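You operate a simulated robot arm through the tools that you are given. There is no shell and no other tool. Be economical: measure what you need, move in short steps, check, and stop when the job is done.

You run a simulated robot arm. Do the job below in one go: nothing can be reset, and whatever is moved stays where it is left.

TASK
Put the white shim from the service bench on top of the gluten ball and the orange shim on the silver bearing.

Only the result counts: the job must be done as asked and must still hold three seconds after the hand-in. Knocking over, shifting, dropping, spilling or breaking anything else fails it.

THE ROBOT
A 7-joint arm with a two-finger parallel gripper, fixed in place. Base frame: the origin is at the foot of the arm, x ahead of it, y to its left, z up; the work surface is at about z = 0. Units: m, degrees, N and s.
With the tool pointing down near the work surface it reaches from about 0.22 to 0.58 m from the base axis. Its first joint turns from -66.0 to 66.0 degrees. Payload 2.5 kg.
The TCP is the grasp point between the finger pads, 0.023 m short of the fingertips. In the tool frame z runs along the fingers and y along their closing line. Largest opening 0.094 m; finger width 0.038, thickness 0.01; the body of the gripper, 0.054 by 0.096 m, starts 0.039 m behind the TCP.
Orientation is told as [roll, pitch, yaw] about the base's x, y, z axes, in that order, counted from this pose: with the fingers straight down and closing along the base's y, the tool's x points along the base's -x, its y along +y and its z along -z.

THE INTERFACE
- The arm moves only by the tool jog_arm. Its argument "targets" is a list of rows, each a list of 6 numbers: the shift along the base's x, y, z in m, then the turn, a rotation vector about the base's x, y, z in rad. In form: [[x, y, z, rx, ry, rz], ...]. A call has 1 to 8 rows; each row shifts and turns the commanded pose from where the row before left it. "gripper" is the closure, from 0 (fully open) to 1 (shut), set as the call begins (left out, the last holds). A row lasts 0.2 s, in which the tool goes at most 0.05 m and 8.6 degrees; a call with a longer step from one row to the next is refused whole, and so is a gripper value outside its range. A pose out of reach is approached as far as the arm can. The call stops where the force on the tool passes 40 N (or 10 N more than at its start, if that is more) or the arm is blocked; 0.2 s more then pass. The fingers move at their own pace (about 0.108 m/s each) and stop on an object; they squeeze with about 42 N. The grip force told is the motor's: it shows also when the fingers shut on nothing. Time passes only in rows, and 0.2 s behind the last, so rows that do not move let the fingers close. It gives the time, the measured TCP pose, the force on the tool (base axes), the opening and the grip force at its end, in the units of the frame above (readings bear some noise), and new pictures: "views" is both (left out), scene, wrist or none.
- Cameras (640 x 400 px; columns grow to the right, rows downward): "scene" is fixed at [0.1206, -0.4077, 0.5444]; the picture's right is [0.83, -0.56, 0.00], its down [-0.32, -0.48, -0.82] and it looks along [0.46, 0.68, -0.57] (base axes); focal length 316 px, centre (320, 200). "wrist" rides on the gripper at [0.086, 0.016, -0.074] in the tool frame; the picture's right is [-0.18, 0.98, 0.00], its down [-0.58, -0.11, -0.81] and it looks along [-0.79, -0.15, 0.59] (tool axes); focal length 243 px, centre (320, 200). There is no depth. A picture from a camera that has moved, and an enlarged one, comes with that camera's place and axes in the base frame and with its lens.
- inspect(camera, box): a new picture of the part [left, top, right, bottom] of that camera's present view, enlarged. No time passes.
- finish_job(): hands the job in; it is judged then, once.

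Work in short steps. Places have to be worked out from the pictures, the camera data and where the tool is seen: move nearer, look again, correct. Check each grasp and each placing, and mend what went wrong. You have 90 turns and 200 pictures in all, those below and enlarged ones among them. Open the gripper and draw the arm clear of the work before you hand the job in, unless the task says otherwise; then end with one line.

The tools are called after ">>>" as name(argument=value, ...) on one line, values as JSON. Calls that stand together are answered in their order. jog_arm: Moves the arm, as the interface text tells. Its arguments: {"type":"object","properties":{"targets":{"type":"array","items":{"type":"array","items":{"type":"number"}}},"gripper":{"type":"number"},"views":{"type":"string","enum":["both","scene","wrist","none"]}},"required":["targets"]} The other tools are called the same way: inspect (camera, box) takes an enlarged picture of a part of a camera's view; finish_job () hands the job in.

At the start:

```text
time: 0.0
eef_pos: [0.3419, 0.0066, 0.3426]
ee_rot: [0.1, -0.1, 0.0]
ft_force: [-0.4, -0.8, -0.2]
opening: 0.094
gripper_force: 0.2
```

scene: 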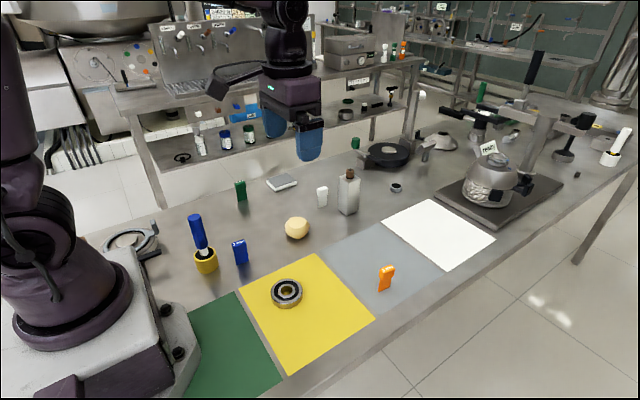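
wrist: 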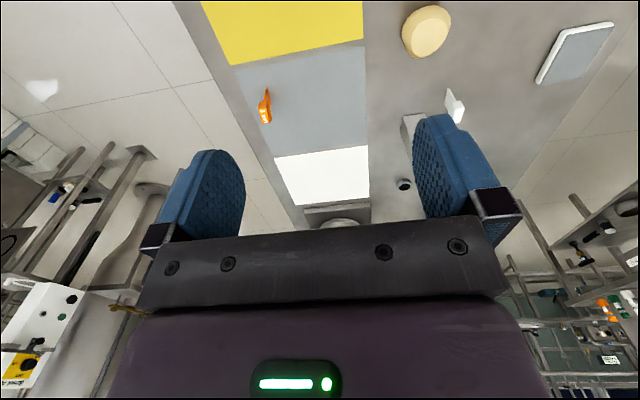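

The scene shows the white shim near (322,197), the ball near (297,228), the orange shim near (386,278) and the bearing near (286,292). I'll enlarge these first.

>>> inspect(camera="scene", box=[270, 160, 370, 250])

>>> inspect(camera="scene", box=[250, 250, 410, 330])

>>> inspect(camera="wrist", box=[380, 0, 540, 130])

```text
4.44 times, centred on (320, 205) of scene
camera zoom: at [0.1206, -0.4077, 0.5444], right [0.83, -0.56, 0.0], down [-0.32, -0.48, -0.82], along [0.46, 0.68, -0.57], focal length 1406 px, centre (320, 178)
```

zoom: 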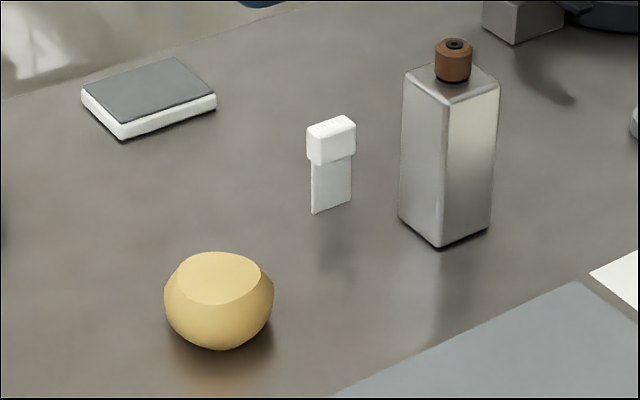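

```text
4.00 times, centred on (330, 290) of scene
camera zoom: at [0.1206, -0.4077, 0.5444], right [0.83, -0.56, 0.0], down [-0.32, -0.48, -0.82], along [0.46, 0.68, -0.57], focal length 1265 px, centre (280, -160)
```

zoom: 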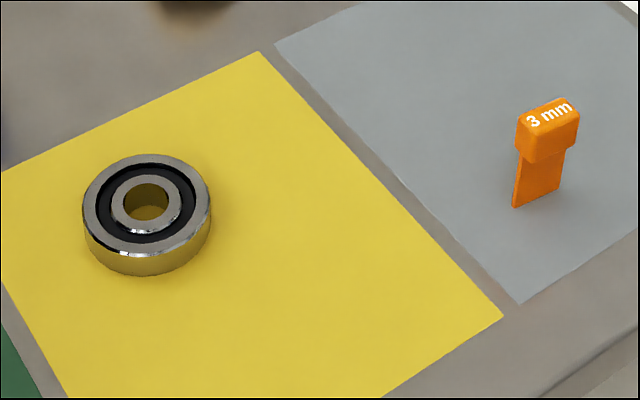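

```text
3.08 times, centred on (460, 65) of wrist
camera zoom: at [0.2547, 0.0225, 0.4175], right [0.18, 0.98, 0.0], down [0.58, -0.11, 0.81], along [0.79, -0.15, -0.59], focal length 746 px, centre (-111, 615)
```

zoom: 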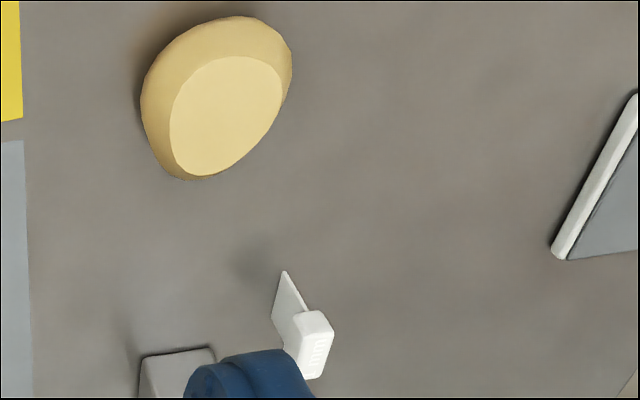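

The shims are thin blades standing on edge with caps on top, with blade width along about x. My estimates are orange ≈ (0.486,-0.115), white ≈ (0.545,0.207), ball ≈ (0.417,0.140) and bearing ≈ (0.304,-0.016). I'll move behind and above the orange shim for a closer look.

>>> jog_arm(targets=[[0.0156, -0.0243, -0.0285, 0, 0, 0], [0.0156, -0.0243, -0.0285, 0, 0, 0], [0.0156, -0.0243, -0.0285, 0, 0, 0], [0.0156, -0.0243, -0.0285, 0, 0, 0], [0.0156, -0.0243, -0.0285, 0, 0, 0], [0, 0, 0, 0, 0, 0]])

```text
time: 1.4
eef_pos: [0.4201, -0.118, 0.1998]
ee_rot: [-0.1, 0.0, 0.0]
ft_force: [0.1, 0.1, 0.2]
opening: 0.0943
gripper_force: 0.2
camera wrist: at [0.3322, -0.1007, 0.2743], right [0.18, 0.98, 0.0], down [0.58, -0.11, 0.81], along [0.79, -0.15, -0.59], focal length 243 px, centre (320, 200)
```

scene: 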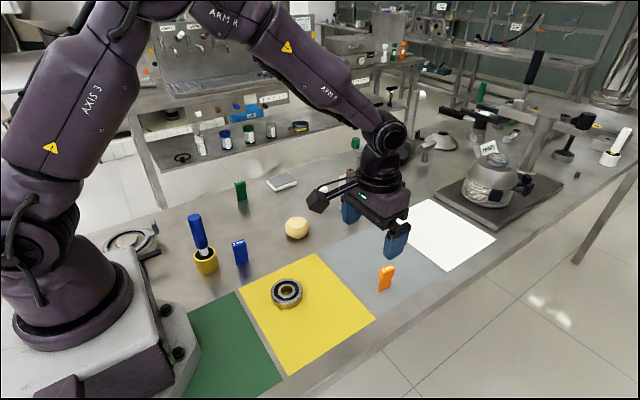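
wrist: 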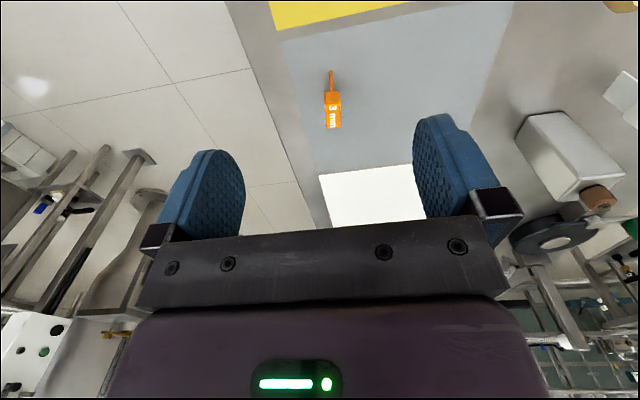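

>>> inspect(camera="wrist", box=[290, 50, 370, 150])

>>> inspect(camera="scene", box=[360, 255, 410, 300])

```text
4.00 times, centred on (330, 100) of wrist
camera zoom: at [0.3322, -0.1007, 0.2743], right [0.18, 0.98, 0.0], down [0.58, -0.11, 0.81], along [0.79, -0.15, -0.59], focal length 970 px, centre (280, 600)
```

zoom: 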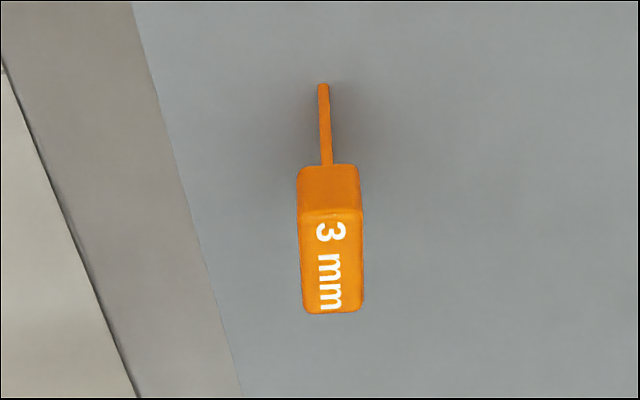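

```text
8.89 times, centred on (385, 278) of scene
camera zoom: at [0.1206, -0.4077, 0.5444], right [0.83, -0.56, 0.0], down [-0.32, -0.48, -0.82], along [0.46, 0.68, -0.57], focal length 2812 px, centre (-258, -489)
```

zoom: 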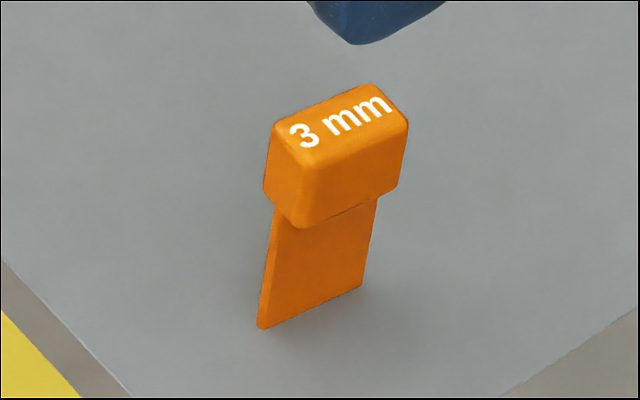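

The orange shim is about 63 mm tall with a 3 mm blade and a cap about 16 × 32 mm. It is centred near (0.480,-0.115) and yawed about -7°. I'll move above it with matching yaw.

>>> jog_arm(targets=[[0.02, 0.001, -0.025, 0, 0, -0.04], [0.02, 0.001, -0.025, 0, 0, -0.04], [0.02, 0.001, -0.025, 0, 0, -0.04], [0, 0, 0, 0, 0, 0]])

```text
time: 2.4
eef_pos: [0.4816, -0.112, 0.1241]
ee_rot: [-0.1, 0.1, -7.0]
ft_force: [-0.3, 0.4, 0.2]
opening: 0.0943
gripper_force: 0.1
camera wrist: at [0.3958, -0.0855, 0.1992], right [0.3, 0.95, 0.0], down [0.56, -0.18, 0.81], along [0.77, -0.24, -0.59], focal length 243 px, centre (320, 200)
```

scene: 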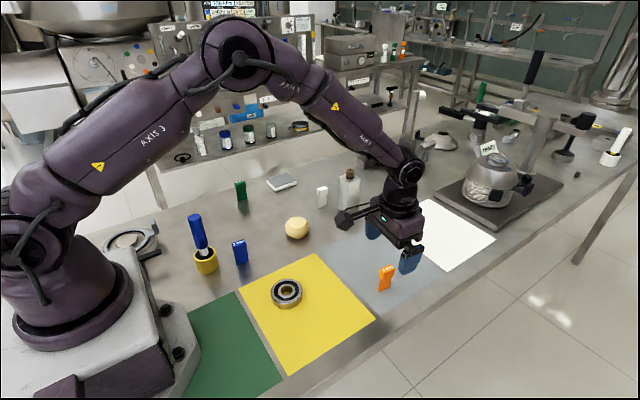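
wrist: 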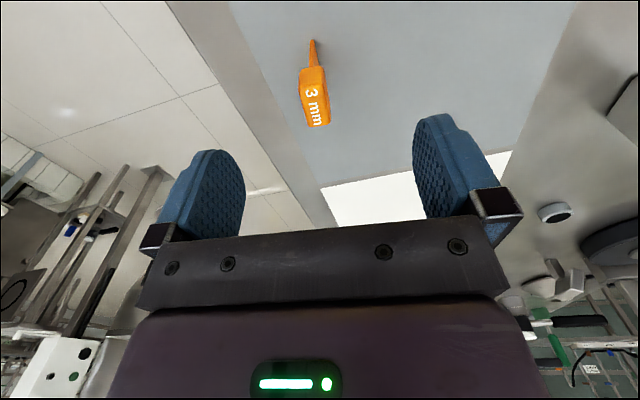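

>>> inspect(camera="wrist", box=[270, 30, 350, 140])

```text
3.64 times, centred on (310, 85) of wrist
camera zoom: at [0.3958, -0.0855, 0.1992], right [0.3, 0.95, 0.0], down [0.56, -0.18, 0.81], along [0.77, -0.24, -0.59], focal length 882 px, centre (356, 618)
```

zoom: 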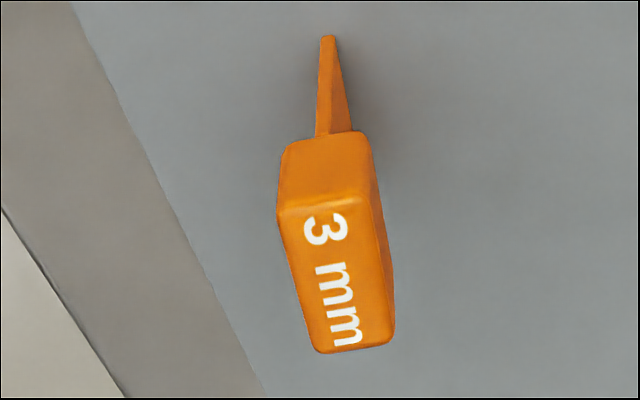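

The cap centre comes out at (0.479,-0.114) with yaw -6.9°, so the tool is aligned. I'll descend to z≈0.052, still open.

>>> jog_arm(targets=[[-0.0016, -0.002, -0.024, 0, 0, 0], [0, 0, -0.024, 0, 0, 0], [0, 0, -0.024, 0, 0, 0], [0, 0, 0, 0, 0, 0]])

```text
time: 3.4
eef_pos: [0.4777, -0.1153, 0.055]
ee_rot: [-0.1, 0.0, -6.9]
ft_force: [0.1, 0.0, -0.8]
opening: 0.0939
gripper_force: 0.1
camera wrist: at [0.3934, -0.0885, 0.1293], right [0.3, 0.95, 0.0], down [0.56, -0.18, 0.81], along [0.77, -0.24, -0.59], focal length 243 px, centre (320, 200)
```

scene: 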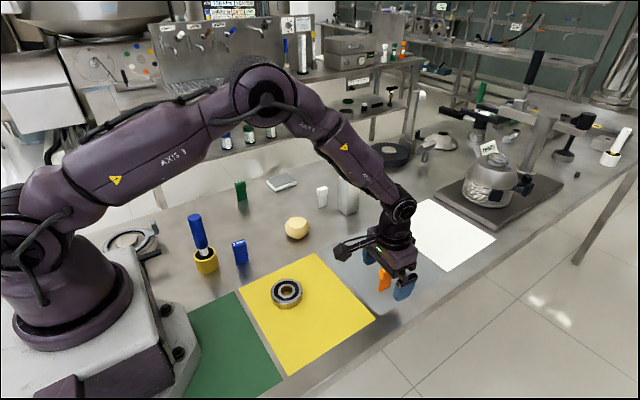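
wrist: 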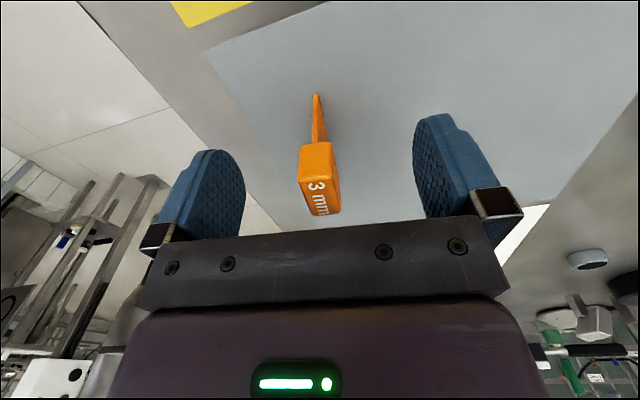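

The cap sits between the pads; I'll close on it.

>>> jog_arm(targets=[[0, 0, 0, 0, 0, 0], [0, 0, 0, 0, 0, 0], [0, 0, 0, 0, 0, 0]], gripper=1)

```text
time: 4.2
eef_pos: [0.4782, -0.1148, 0.0553]
ee_rot: [0.0, 0.0, -6.9]
ft_force: [0.6, 0.3, 0.2]
opening: 0.0149
gripper_force: 41.7
camera wrist: at [0.3933, -0.0885, 0.1296], right [0.3, 0.95, 0.0], down [0.56, -0.18, 0.81], along [0.77, -0.24, -0.59], focal length 243 px, centre (320, 200)
```

scene: 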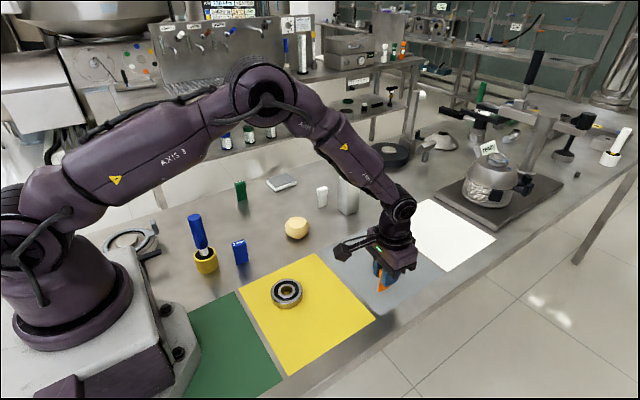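
wrist: 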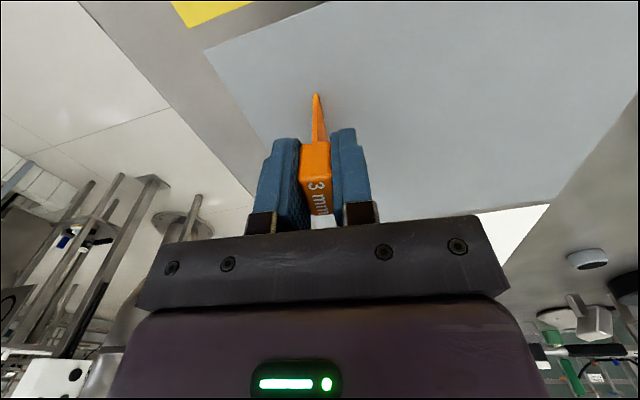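

The grip holds at 15 mm opening with the foot 0.055 below the TCP. I'll lift and carry it towards the bearing, stopping short for a close view.

>>> jog_arm(targets=[[0, 0, 0.045, 0, 0, 0], [0, 0, 0.045, 0, 0, 0], [-0.033, 0.0165, 0.005, 0, 0, 0.02], [-0.033, 0.0165, 0, 0, 0, 0.02], [-0.033, 0.0165, 0, 0, 0, 0.02], [-0.033, 0.0165, 0, 0, 0, 0.02], [-0.033, 0.0165, 0, 0, 0, 0.02], [-0.033, 0.0165, 0, 0, 0, 0.02]])

```text
time: 6.0
eef_pos: [0.2796, -0.0148, 0.1458]
ee_rot: [0.0, 0.0, 0.1]
ft_force: [-1.4, 0.3, -0.4]
opening: 0.0151
gripper_force: 42.1
camera wrist: at [0.1928, 0.0023, 0.2208], right [0.18, 0.98, 0.0], down [0.58, -0.11, 0.81], along [0.79, -0.15, -0.59], focal length 243 px, centre (320, 200)
```

scene: 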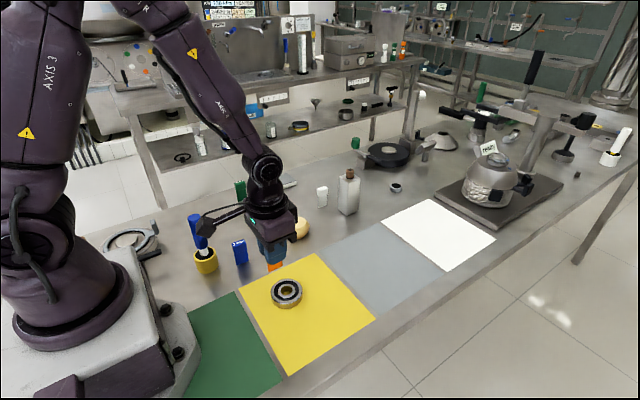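
wrist: 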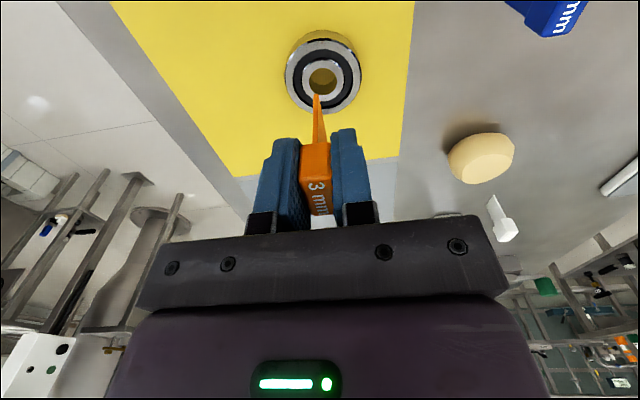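

>>> inspect(camera="wrist", box=[270, 20, 380, 120])

>>> inspect(camera="scene", box=[260, 265, 310, 315])

```text
4.00 times, centred on (325, 70) of wrist
camera zoom: at [0.1928, 0.0023, 0.2208], right [0.18, 0.98, 0.0], down [0.58, -0.11, 0.81], along [0.79, -0.15, -0.59], focal length 970 px, centre (300, 720)
```

zoom: 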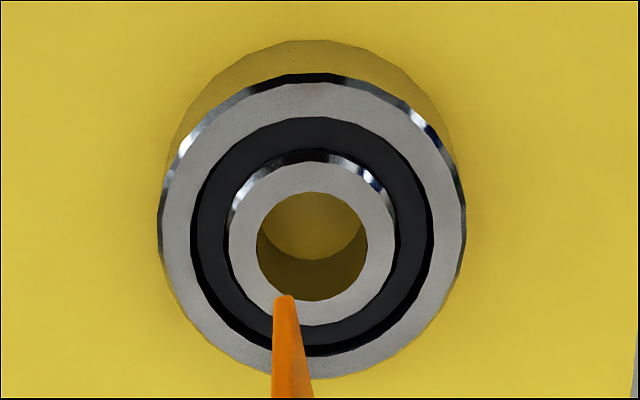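

```text
8.00 times, centred on (285, 290) of scene
camera zoom: at [0.1206, -0.4077, 0.5444], right [0.83, -0.56, 0.0], down [-0.32, -0.48, -0.82], along [0.46, 0.68, -0.57], focal length 2530 px, centre (600, -520)
```

zoom: 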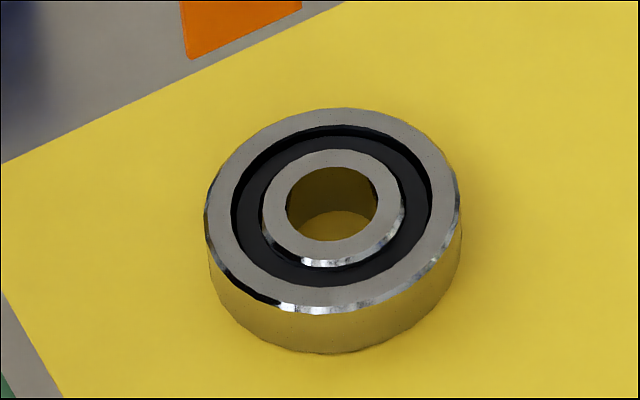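

The bearing centre is about (0.299,-0.014), its hole about 24 mm across and its top near z≈0.016. The blade is about 29 mm wide, so it can stand across the inner ring on a chord about 9 mm off centre. I'll descend to just above it.

>>> jog_arm(targets=[[0.0097, 0.0046, -0.015, 0, 0, 0], [0.0098, 0.0047, -0.022, 0, 0, 0], [0, 0, -0.023, 0, 0, 0], [0, 0, 0, 0, 0, 0]])

>>> inspect(camera="scene", box=[250, 245, 320, 315])

>>> inspect(camera="wrist", box=[260, 30, 400, 150])

```text
time: 7.0
eef_pos: [0.3, -0.0073, 0.0892]
ee_rot: [-0.1, 0.0, -0.1]
ft_force: [0.0, 0.5, -0.4]
opening: 0.015
gripper_force: 42.2
camera wrist: at [0.2127, 0.0106, 0.1631], right [0.18, 0.98, 0.0], down [0.58, -0.11, 0.81], along [0.79, -0.15, -0.59], focal length 243 px, centre (320, 200)
```

scene: 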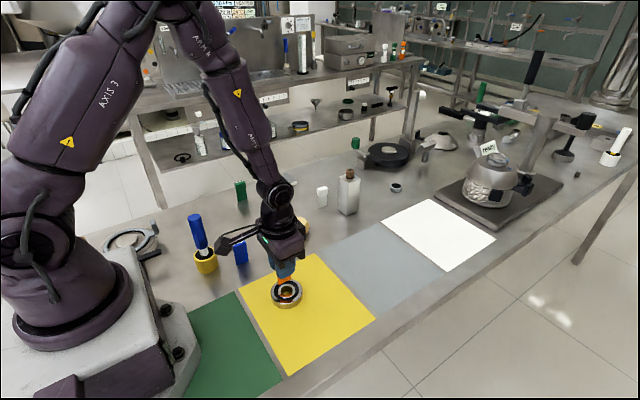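
wrist: 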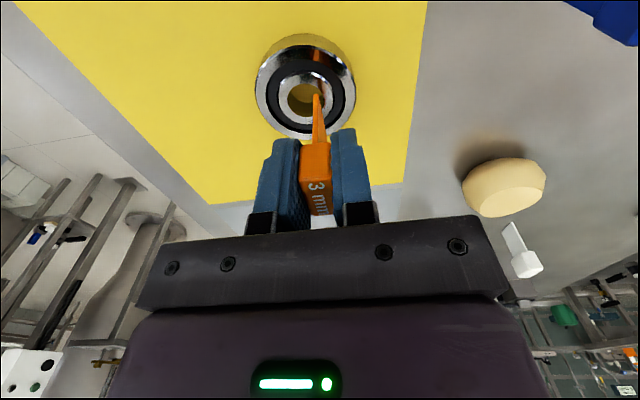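

```text
5.71 times, centred on (285, 280) of scene
camera zoom: at [0.1206, -0.4077, 0.5444], right [0.83, -0.56, 0.0], down [-0.32, -0.48, -0.82], along [0.46, 0.68, -0.57], focal length 1808 px, centre (520, -257)
```

zoom: 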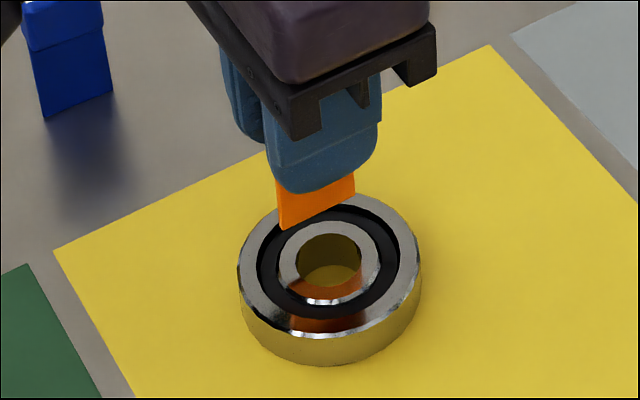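

```text
3.33 times, centred on (330, 90) of wrist
camera zoom: at [0.2127, 0.0106, 0.1631], right [0.18, 0.98, 0.0], down [0.58, -0.11, 0.81], along [0.79, -0.15, -0.59], focal length 809 px, centre (287, 567)
```

zoom: 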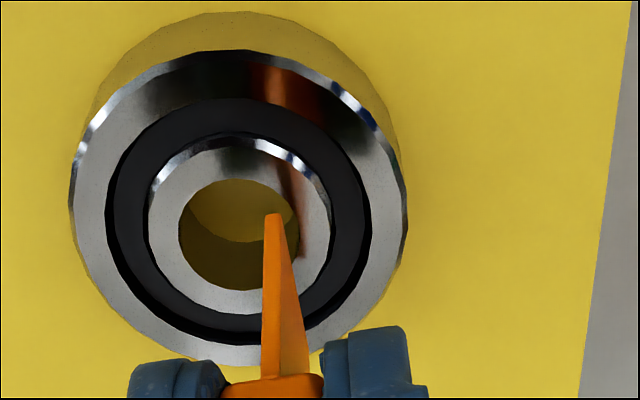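

The bearing centre is confirmed at (0.299,-0.0154), and the blade is centred in x and +10 mm in y, which is what I want. I'll lower close to contact.

>>> jog_arm(targets=[[0, 0, -0.007, 0, 0, 0], [0, 0, -0.005, 0, 0, 0], [0, 0, -0.003, 0, 0, 0], [0, 0, 0, 0, 0, 0]], views="none")

>>> inspect(camera="scene", box=[260, 255, 310, 315])

```text
time: 8.0
eef_pos: [0.3007, -0.0052, 0.0739]
ee_rot: [0.0, -0.1, 0.0]
ft_force: [0.7, -0.7, -0.3]
opening: 0.0151
gripper_force: 41.7
```

```text
6.67 times, centred on (285, 285) of scene
camera zoom: at [0.1206, -0.4077, 0.5444], right [0.83, -0.56, 0.0], down [-0.32, -0.48, -0.82], along [0.46, 0.68, -0.57], focal length 2109 px, centre (553, -367)
```

zoom: 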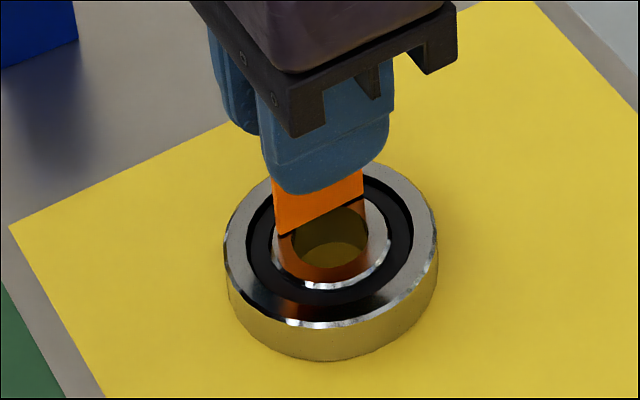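

A thin gap remains above the inner ring. I'll lower in 1 mm steps.

>>> jog_arm(targets=[[0, 0, -0.001, 0, 0, 0], [0, 0, -0.001, 0, 0, 0], [0, 0, 0, 0, 0, 0]], views="none")

>>> inspect(camera="scene", box=[260, 255, 310, 315])

```text
time: 8.8
eef_pos: [0.3002, -0.0067, 0.0719]
ee_rot: [0.0, -0.1, 0.1]
ft_force: [-6.0, 1.4, 29.8]
opening: 0.0149
gripper_force: 41.9
```

```text
6.67 times, centred on (285, 285) of scene
camera zoom: at [0.1205, -0.4077, 0.5445], right [0.83, -0.56, 0.0], down [-0.32, -0.48, -0.82], along [0.46, 0.68, -0.57], focal length 2109 px, centre (553, -367)
```

zoom: 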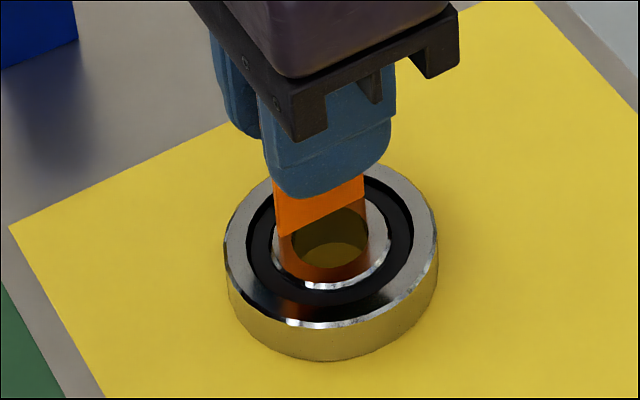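

Contact is made at 30 N. I'll relax it by about 0.8 mm so the release is gentle.

>>> jog_arm(targets=[[0, 0, 0.0008, 0, 0, 0], [0, 0, 0, 0, 0, 0]], views="none")

```text
time: 9.4
eef_pos: [0.3007, -0.006, 0.0721]
ee_rot: [0.1, 0.1, 0.0]
ft_force: [0.8, 0.5, 2.9]
opening: 0.0148
gripper_force: 41.7
```

The contact force is now only 3 N. I'll open just slightly, to about 19 mm, so the fingers still guard the cap, and look.

>>> jog_arm(targets=[[0, 0, 0, 0, 0, 0], [0, 0, 0, 0, 0, 0], [0, 0, 0, 0, 0, 0]], gripper=0.8, views="wrist")

>>> inspect(camera="scene", box=[260, 255, 310, 315])

>>> inspect(camera="wrist", box=[250, 70, 400, 240])

```text
time: 10.2
eef_pos: [0.2993, -0.0067, 0.0725]
ee_rot: [0.0, -0.1, 0.0]
ft_force: [0.5, -1.0, 0.0]
opening: 0.0188
gripper_force: 0.1
camera wrist: at [0.2124, 0.0102, 0.1472], right [0.18, 0.98, 0.0], down [0.58, -0.11, 0.81], along [0.79, -0.15, -0.59], focal length 243 px, centre (320, 200)
```

wrist: 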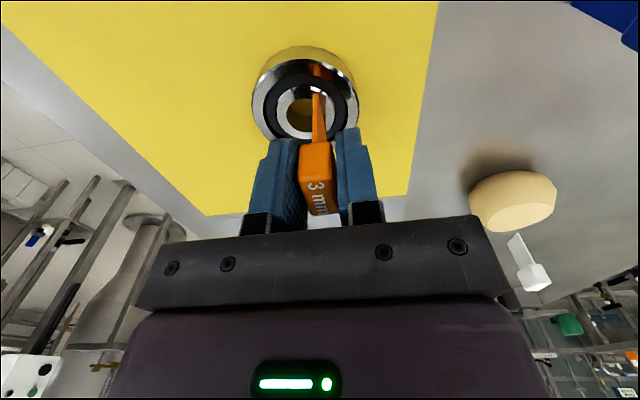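

```text
6.67 times, centred on (285, 285) of scene
camera zoom: at [0.1206, -0.4077, 0.5444], right [0.83, -0.56, 0.0], down [-0.32, -0.48, -0.82], along [0.46, 0.68, -0.57], focal length 2109 px, centre (553, -367)
```

zoom: 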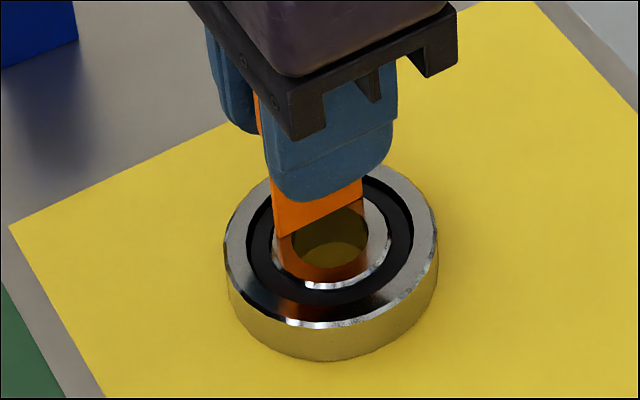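

```text
2.35 times, centred on (325, 155) of wrist
camera zoom: at [0.2124, 0.0102, 0.1472], right [0.18, 0.98, 0.0], down [0.58, -0.11, 0.81], along [0.79, -0.15, -0.59], focal length 571 px, centre (308, 306)
```

zoom: 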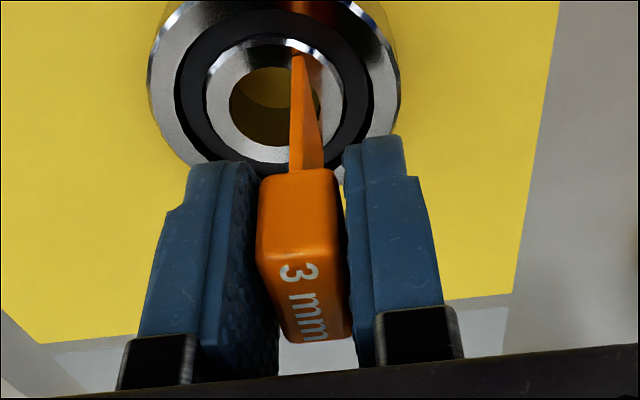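

There appear to be gaps on both sides of the cap. I'll open a bit more, to about 25 mm, and check whether the shim moves.

>>> jog_arm(targets=[[0, 0, 0, 0, 0, 0], [0, 0, 0, 0, 0, 0], [0, 0, 0, 0, 0, 0]], gripper=0.73, views="none")

>>> inspect(camera="wrist", box=[250, 70, 400, 240])

```text
time: 11.0
eef_pos: [0.3001, -0.0058, 0.0723]
ee_rot: [0.1, 0.0, 0.0]
ft_force: [-0.1, -0.2, -0.7]
opening: 0.0255
gripper_force: 0.0
```

```text
2.35 times, centred on (325, 155) of wrist
camera zoom: at [0.2124, 0.0102, 0.1472], right [0.18, 0.98, 0.0], down [0.58, -0.11, 0.81], along [0.79, -0.15, -0.59], focal length 571 px, centre (308, 306)
```

zoom: 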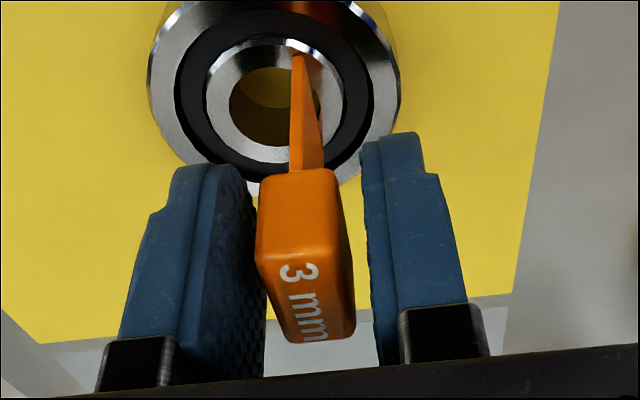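

The cap didn't move while the fingers widened, so the shim stands by itself. I'll open fully and watch.

>>> jog_arm(targets=[[0, 0, 0, 0, 0, 0], [0, 0, 0, 0, 0, 0], [0, 0, 0, 0, 0, 0]], gripper=0.3, views="none")

>>> inspect(camera="wrist", box=[250, 70, 400, 240])

```text
time: 11.8
eef_pos: [0.2998, -0.0063, 0.0725]
ee_rot: [0.0, 0.0, 0.1]
ft_force: [-0.1, -0.4, -0.7]
opening: 0.0659
gripper_force: 0.1
```

```text
2.35 times, centred on (325, 155) of wrist
camera zoom: at [0.2124, 0.0102, 0.1472], right [0.18, 0.98, 0.0], down [0.58, -0.11, 0.81], along [0.79, -0.15, -0.59], focal length 571 px, centre (308, 306)
```

zoom: 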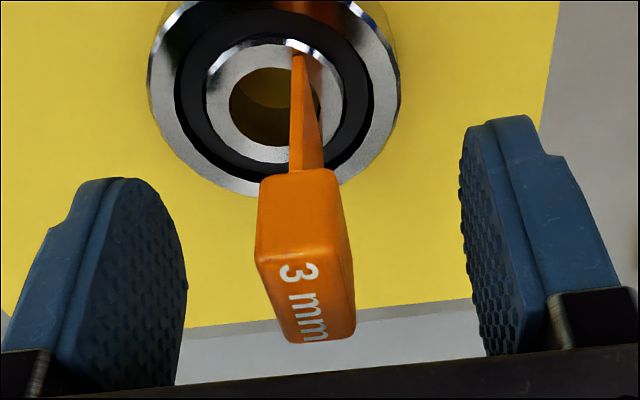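

The orange shim stands freely. I'll rise straight up and go towards the white shim at a safe height.

>>> jog_arm(targets=[[0, 0, 0.03, 0, 0, 0], [0, 0, 0.045, 0, 0, 0], [0, 0, 0.045, 0, 0, 0], [0.03, 0.035, 0.01, 0, 0, 0], [0.03, 0.035, 0, 0, 0, 0], [0.03, 0.035, 0, 0, 0, 0], [0.03, 0.035, 0, 0, 0, 0], [0.02, 0.035, 0, 0, 0, 0]])

>>> inspect(camera="wrist", box=[300, 0, 460, 130])

>>> inspect(camera="scene", box=[260, 245, 310, 315])

```text
time: 13.6
eef_pos: [0.4388, 0.1698, 0.2035]
ee_rot: [0.0, 0.0, 0.1]
ft_force: [0.0, -0.3, 0.1]
opening: 0.0659
gripper_force: 0.0
camera wrist: at [0.351, 0.1857, 0.2775], right [0.18, 0.98, 0.0], down [0.58, -0.11, 0.81], along [0.79, -0.15, -0.59], focal length 243 px, centre (320, 200)
```

scene: 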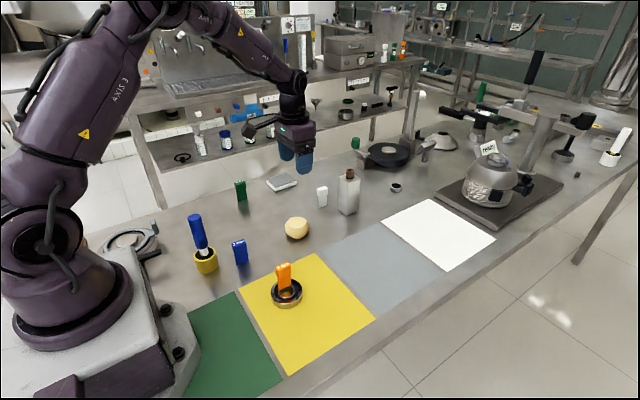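
wrist: 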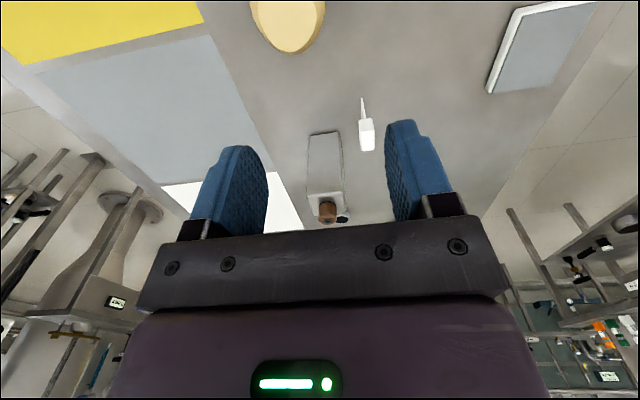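

```text
3.08 times, centred on (380, 65) of wrist
camera zoom: at [0.351, 0.1857, 0.2775], right [0.18, 0.98, 0.0], down [0.58, -0.11, 0.81], along [0.79, -0.15, -0.59], focal length 746 px, centre (135, 615)
```

zoom: 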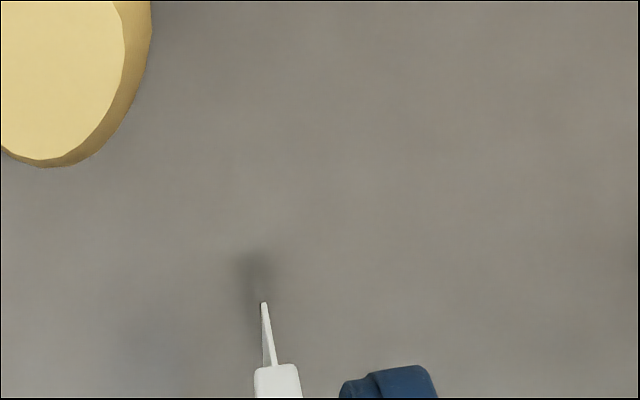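

```text
5.71 times, centred on (285, 280) of scene
camera zoom: at [0.1206, -0.4077, 0.5444], right [0.83, -0.56, 0.0], down [-0.32, -0.48, -0.82], along [0.46, 0.68, -0.57], focal length 1808 px, centre (520, -257)
```

zoom: 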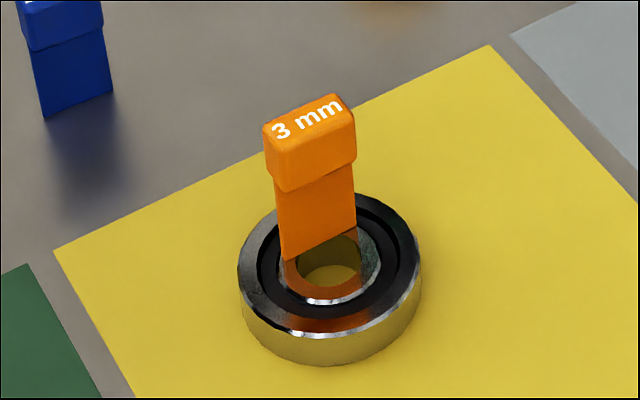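

The orange shim stands well on the bearing. Now I'll zoom on the white shim and the bottle to place them.

>>> inspect(camera="wrist", box=[290, 85, 410, 225])

```text
2.86 times, centred on (350, 155) of wrist
camera zoom: at [0.351, 0.1857, 0.2775], right [0.18, 0.98, 0.0], down [0.58, -0.11, 0.81], along [0.79, -0.15, -0.59], focal length 693 px, centre (234, 329)
```

zoom: 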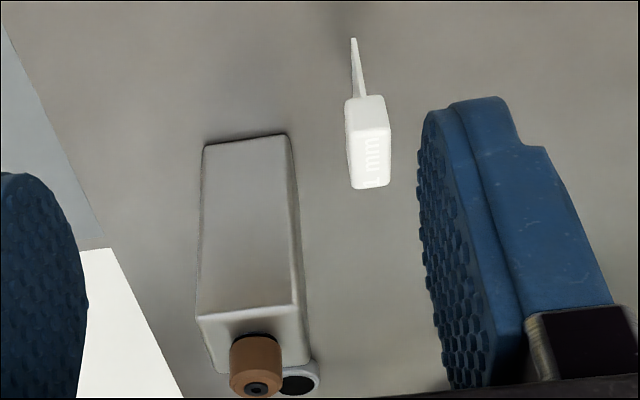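

The white cap centre is about (0.537,0.2044) with yaw about 0. The bottle starts at x≈0.568 and reaches y≈0.171. I'll grasp slightly short, at x=0.530, so the gripper body clears the bottle by about 1 cm. First a hover.

>>> jog_arm(targets=[[0.03, 0.0115, -0.025, 0, 0, 0], [0.03, 0.0115, -0.025, 0, 0, 0], [0.031, 0.0115, -0.025, 0, 0, 0], [0, 0, 0, 0, 0, 0]])

>>> inspect(camera="wrist", box=[250, 40, 410, 180])

```text
time: 14.6
eef_pos: [0.5285, 0.2052, 0.1249]
ee_rot: [0.1, 0.1, 0.1]
ft_force: [-0.1, -0.4, 0.4]
opening: 0.0659
gripper_force: 0.1
camera wrist: at [0.4413, 0.2209, 0.1996], right [0.18, 0.98, 0.0], down [0.58, -0.11, 0.81], along [0.79, -0.15, -0.59], focal length 243 px, centre (320, 200)
```

scene: 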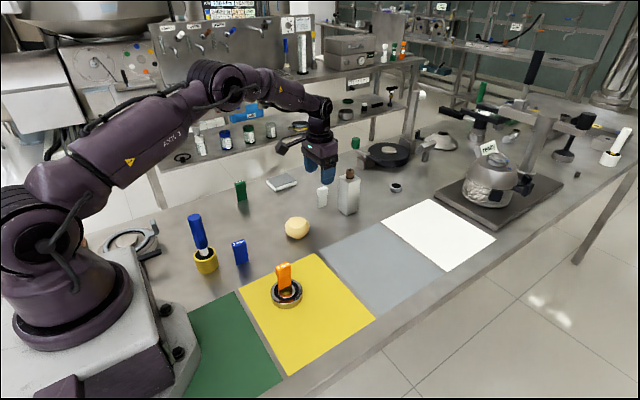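
wrist: 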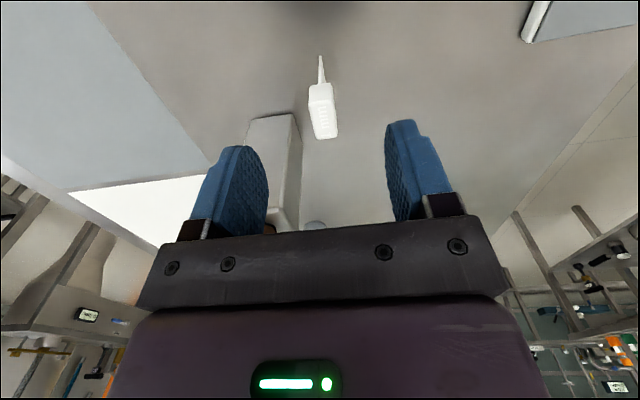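

```text
2.86 times, centred on (330, 110) of wrist
camera zoom: at [0.4413, 0.2209, 0.1996], right [0.18, 0.98, 0.0], down [0.58, -0.11, 0.81], along [0.79, -0.15, -0.59], focal length 693 px, centre (291, 457)
```

zoom: 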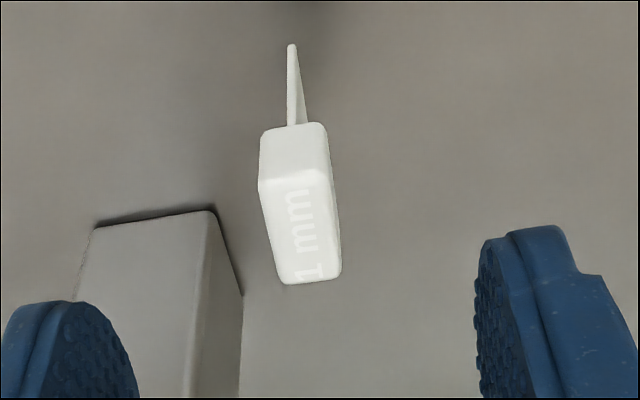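

The cap is centred at (0.539,0.205), aligned with the tool. I'll descend to z≈0.055.

>>> jog_arm(targets=[[0.002, 0, -0.024, 0, 0, -0.02], [0, 0, -0.024, 0, 0, 0], [0, 0, -0.021, 0, 0, 0], [0, 0, 0, 0, 0, 0]])

>>> inspect(camera="scene", box=[280, 130, 380, 220])

```text
time: 15.6
eef_pos: [0.5343, 0.2025, 0.0577]
ee_rot: [0.0, 0.0, -1.1]
ft_force: [-0.2, 0.0, 0.1]
opening: 0.0658
gripper_force: 0.0
camera wrist: at [0.4463, 0.2206, 0.1327], right [0.2, 0.98, 0.0], down [0.58, -0.12, 0.81], along [0.79, -0.16, -0.59], focal length 243 px, centre (320, 200)
```

scene: 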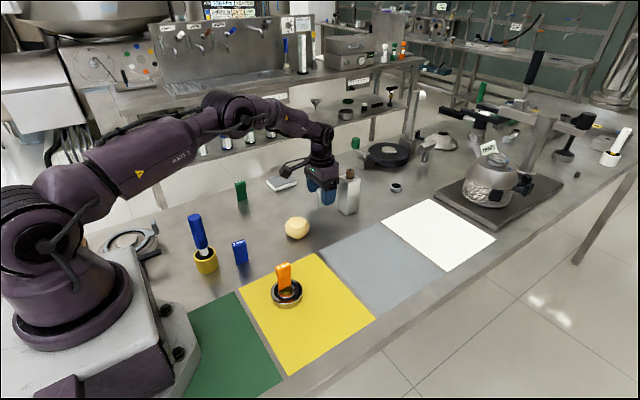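
wrist: 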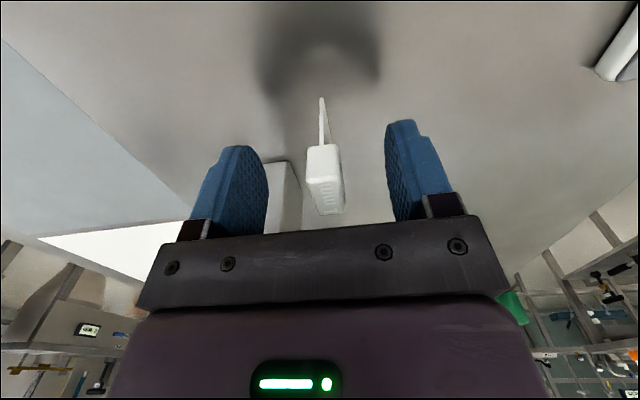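

```text
4.44 times, centred on (330, 175) of scene
camera zoom: at [0.1206, -0.4077, 0.5444], right [0.83, -0.56, 0.0], down [-0.32, -0.48, -0.82], along [0.46, 0.68, -0.57], focal length 1406 px, centre (276, 311)
```

zoom: 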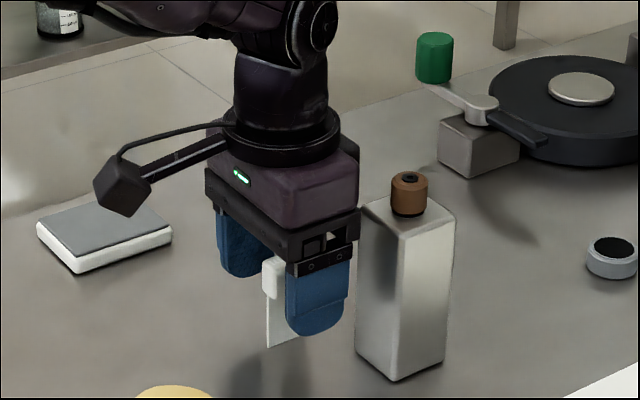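

The fingers straddle the cap, and the gripper is clear of the bottle. I'll close.

>>> jog_arm(targets=[[0, 0, 0, 0, 0, 0], [0, 0, 0, 0, 0, 0], [0, 0, 0, 0, 0, 0]], gripper=1, views="wrist")

```text
time: 16.4
eef_pos: [0.534, 0.2023, 0.0594]
ee_rot: [0.0, 0.0, -1.1]
ft_force: [-0.1, -0.8, 0.1]
opening: 0.0148
gripper_force: 41.9
camera wrist: at [0.4462, 0.2206, 0.1328], right [0.2, 0.98, 0.0], down [0.58, -0.12, 0.81], along [0.79, -0.16, -0.59], focal length 243 px, centre (320, 200)
```

wrist: 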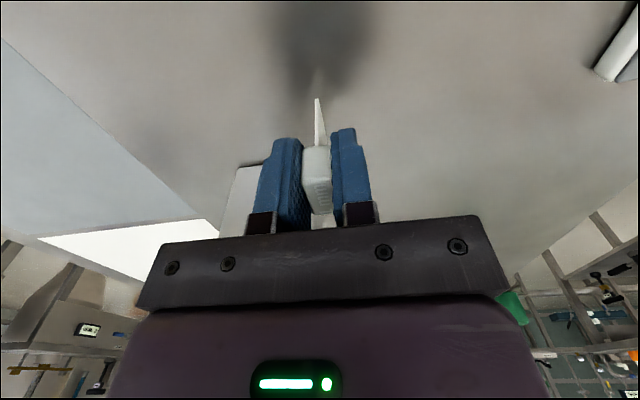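

The white cap is held at 14.8 mm. I'll lift and retreat to a point short of the ball for a close view of its top.

>>> jog_arm(targets=[[0, 0, 0.03, 0, 0, 0], [0, 0, 0.04, 0, 0, 0], [0, 0, 0.04, 0, 0, 0.02], [-0.04, -0.016, 0, 0, 0, 0], [-0.04, -0.016, 0, 0, 0, 0], [-0.04, -0.016, 0, 0, 0, 0], [-0.038, -0.014, 0, 0, 0, 0], [0, 0, 0, 0, 0, 0]])

>>> inspect(camera="wrist", box=[260, 10, 400, 130])

>>> inspect(camera="scene", box=[270, 205, 325, 250])

```text
time: 18.2
eef_pos: [0.3761, 0.1413, 0.168]
ee_rot: [0.0, 0.0, 0.0]
ft_force: [0.2, -0.4, -0.2]
opening: 0.015
gripper_force: 41.9
camera wrist: at [0.2881, 0.1575, 0.2424], right [0.18, 0.98, 0.0], down [0.58, -0.11, 0.81], along [0.79, -0.15, -0.59], focal length 243 px, centre (320, 200)
```

scene: 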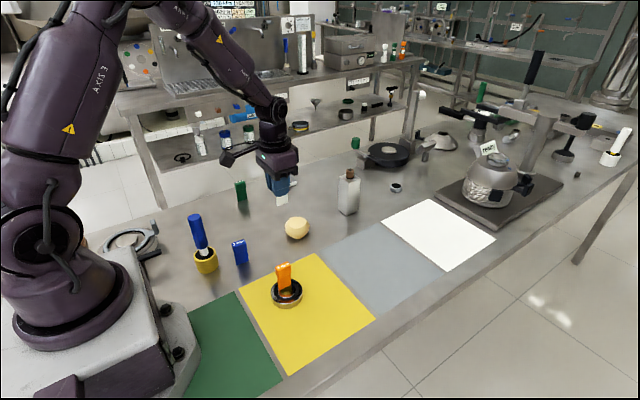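
wrist: 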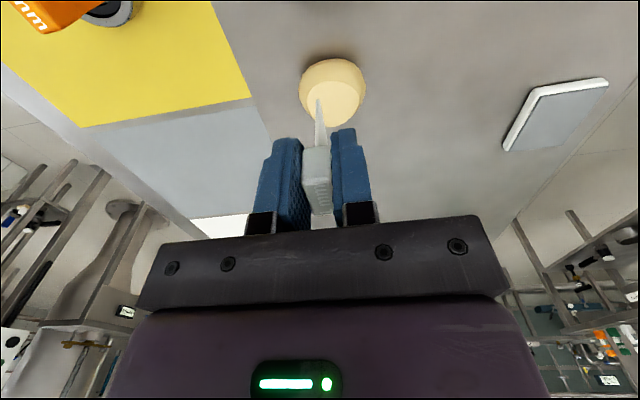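

```text
3.33 times, centred on (330, 70) of wrist
camera zoom: at [0.2881, 0.1575, 0.2424], right [0.18, 0.98, 0.0], down [0.58, -0.11, 0.81], along [0.79, -0.15, -0.59], focal length 809 px, centre (287, 633)
```

zoom: 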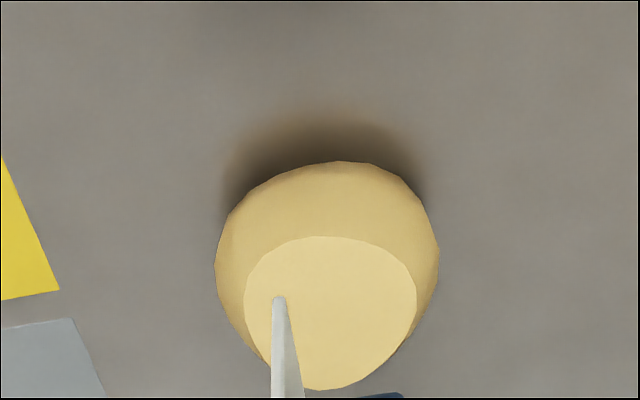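

```text
8.89 times, centred on (298, 228) of scene
camera zoom: at [0.1206, -0.4077, 0.5444], right [0.83, -0.56, 0.0], down [-0.32, -0.48, -0.82], along [0.46, 0.68, -0.57], focal length 2812 px, centre (520, -44)
```

zoom: 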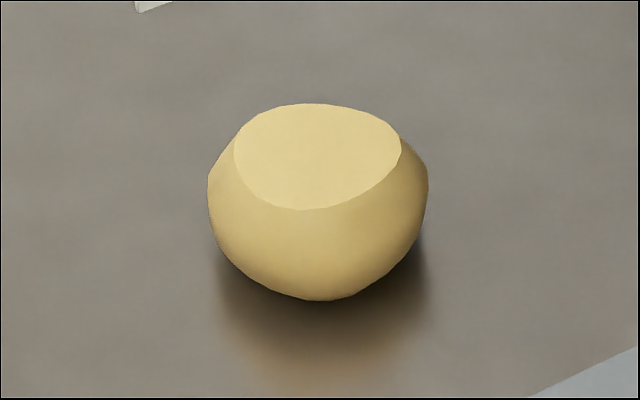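

The ball's flat top works out at z≈0.037, centred near (0.418,0.145) and about 48 mm wide. The shim sits about 5 mm ahead of the TCP, so I'll move the TCP to about (0.413,0.145,0.115).

>>> jog_arm(targets=[[0.02, 0.002, -0.013, 0, 0, 0], [0.019, 0.0015, -0.02, 0, 0, 0], [0, 0, -0.02, 0, 0, 0], [0, 0, 0, 0, 0, 0]], views="wrist")

>>> inspect(camera="wrist", box=[250, 40, 390, 160])

>>> inspect(camera="scene", box=[265, 190, 325, 250])

```text
time: 19.2
eef_pos: [0.4144, 0.1439, 0.1154]
ee_rot: [0.0, 0.0, 0.0]
ft_force: [0.3, -0.4, -1.0]
opening: 0.0151
gripper_force: 41.7
camera wrist: at [0.3267, 0.16, 0.1903], right [0.18, 0.98, 0.0], down [0.58, -0.11, 0.81], along [0.79, -0.15, -0.59], focal length 243 px, centre (320, 200)
```

wrist: 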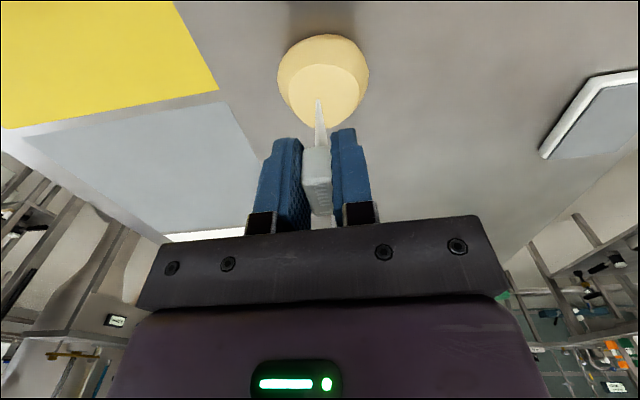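

```text
3.33 times, centred on (320, 100) of wrist
camera zoom: at [0.3267, 0.16, 0.1903], right [0.18, 0.98, 0.0], down [0.58, -0.11, 0.81], along [0.79, -0.15, -0.59], focal length 809 px, centre (320, 533)
```

zoom: 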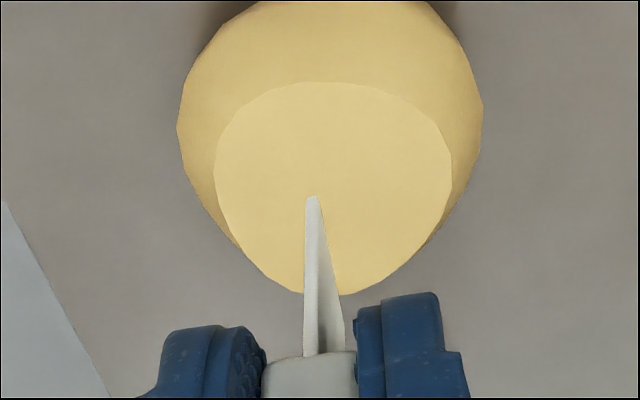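

```text
6.67 times, centred on (295, 220) of scene
camera zoom: at [0.1206, -0.4077, 0.5444], right [0.83, -0.56, 0.0], down [-0.32, -0.48, -0.82], along [0.46, 0.68, -0.57], focal length 2109 px, centre (487, 67)
```

zoom: 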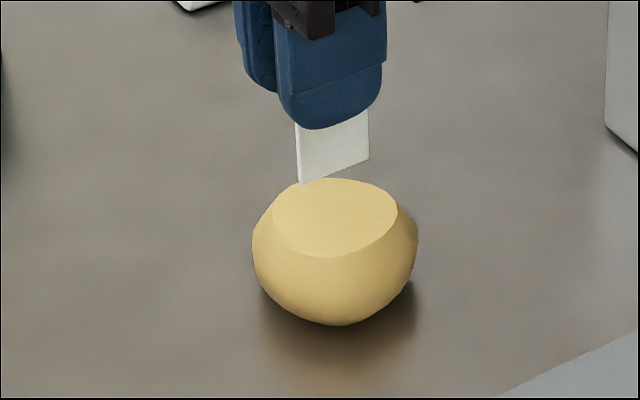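

The foot centre is about (0.420,0.144) against a flat-top centre of about (0.417,0.146). I'll nudge (-3,+2) mm and lower to a few mm above.

>>> jog_arm(targets=[[-0.003, 0.002, -0.004, 0, 0, 0], [0, 0, -0.006, 0, 0, 0], [0, 0, -0.005, 0, 0, 0], [0, 0, 0, 0, 0, 0]], views="none")

>>> inspect(camera="wrist", box=[250, 40, 390, 160])

>>> inspect(camera="scene", box=[265, 190, 325, 250])

```text
time: 20.2
eef_pos: [0.4105, 0.1458, 0.1008]
ee_rot: [0.0, 0.0, 0.0]
ft_force: [0.8, 1.1, -0.4]
opening: 0.0147
gripper_force: 41.6
```

```text
3.33 times, centred on (320, 100) of wrist
camera zoom: at [0.324, 0.1621, 0.1755], right [0.18, 0.98, 0.0], down [0.58, -0.11, 0.81], along [0.79, -0.15, -0.59], focal length 809 px, centre (320, 533)
```

zoom: 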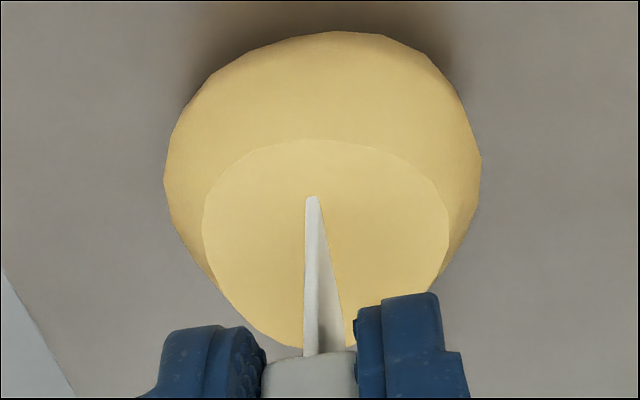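

```text
6.67 times, centred on (295, 220) of scene
camera zoom: at [0.1206, -0.4077, 0.5444], right [0.83, -0.56, 0.0], down [-0.32, -0.48, -0.82], along [0.46, 0.68, -0.57], focal length 2109 px, centre (487, 67)
```

zoom: 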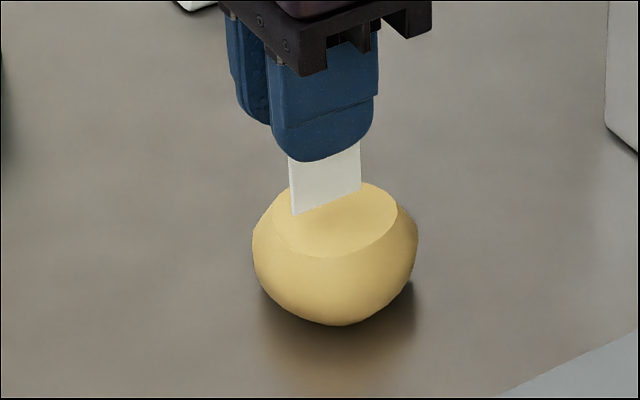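

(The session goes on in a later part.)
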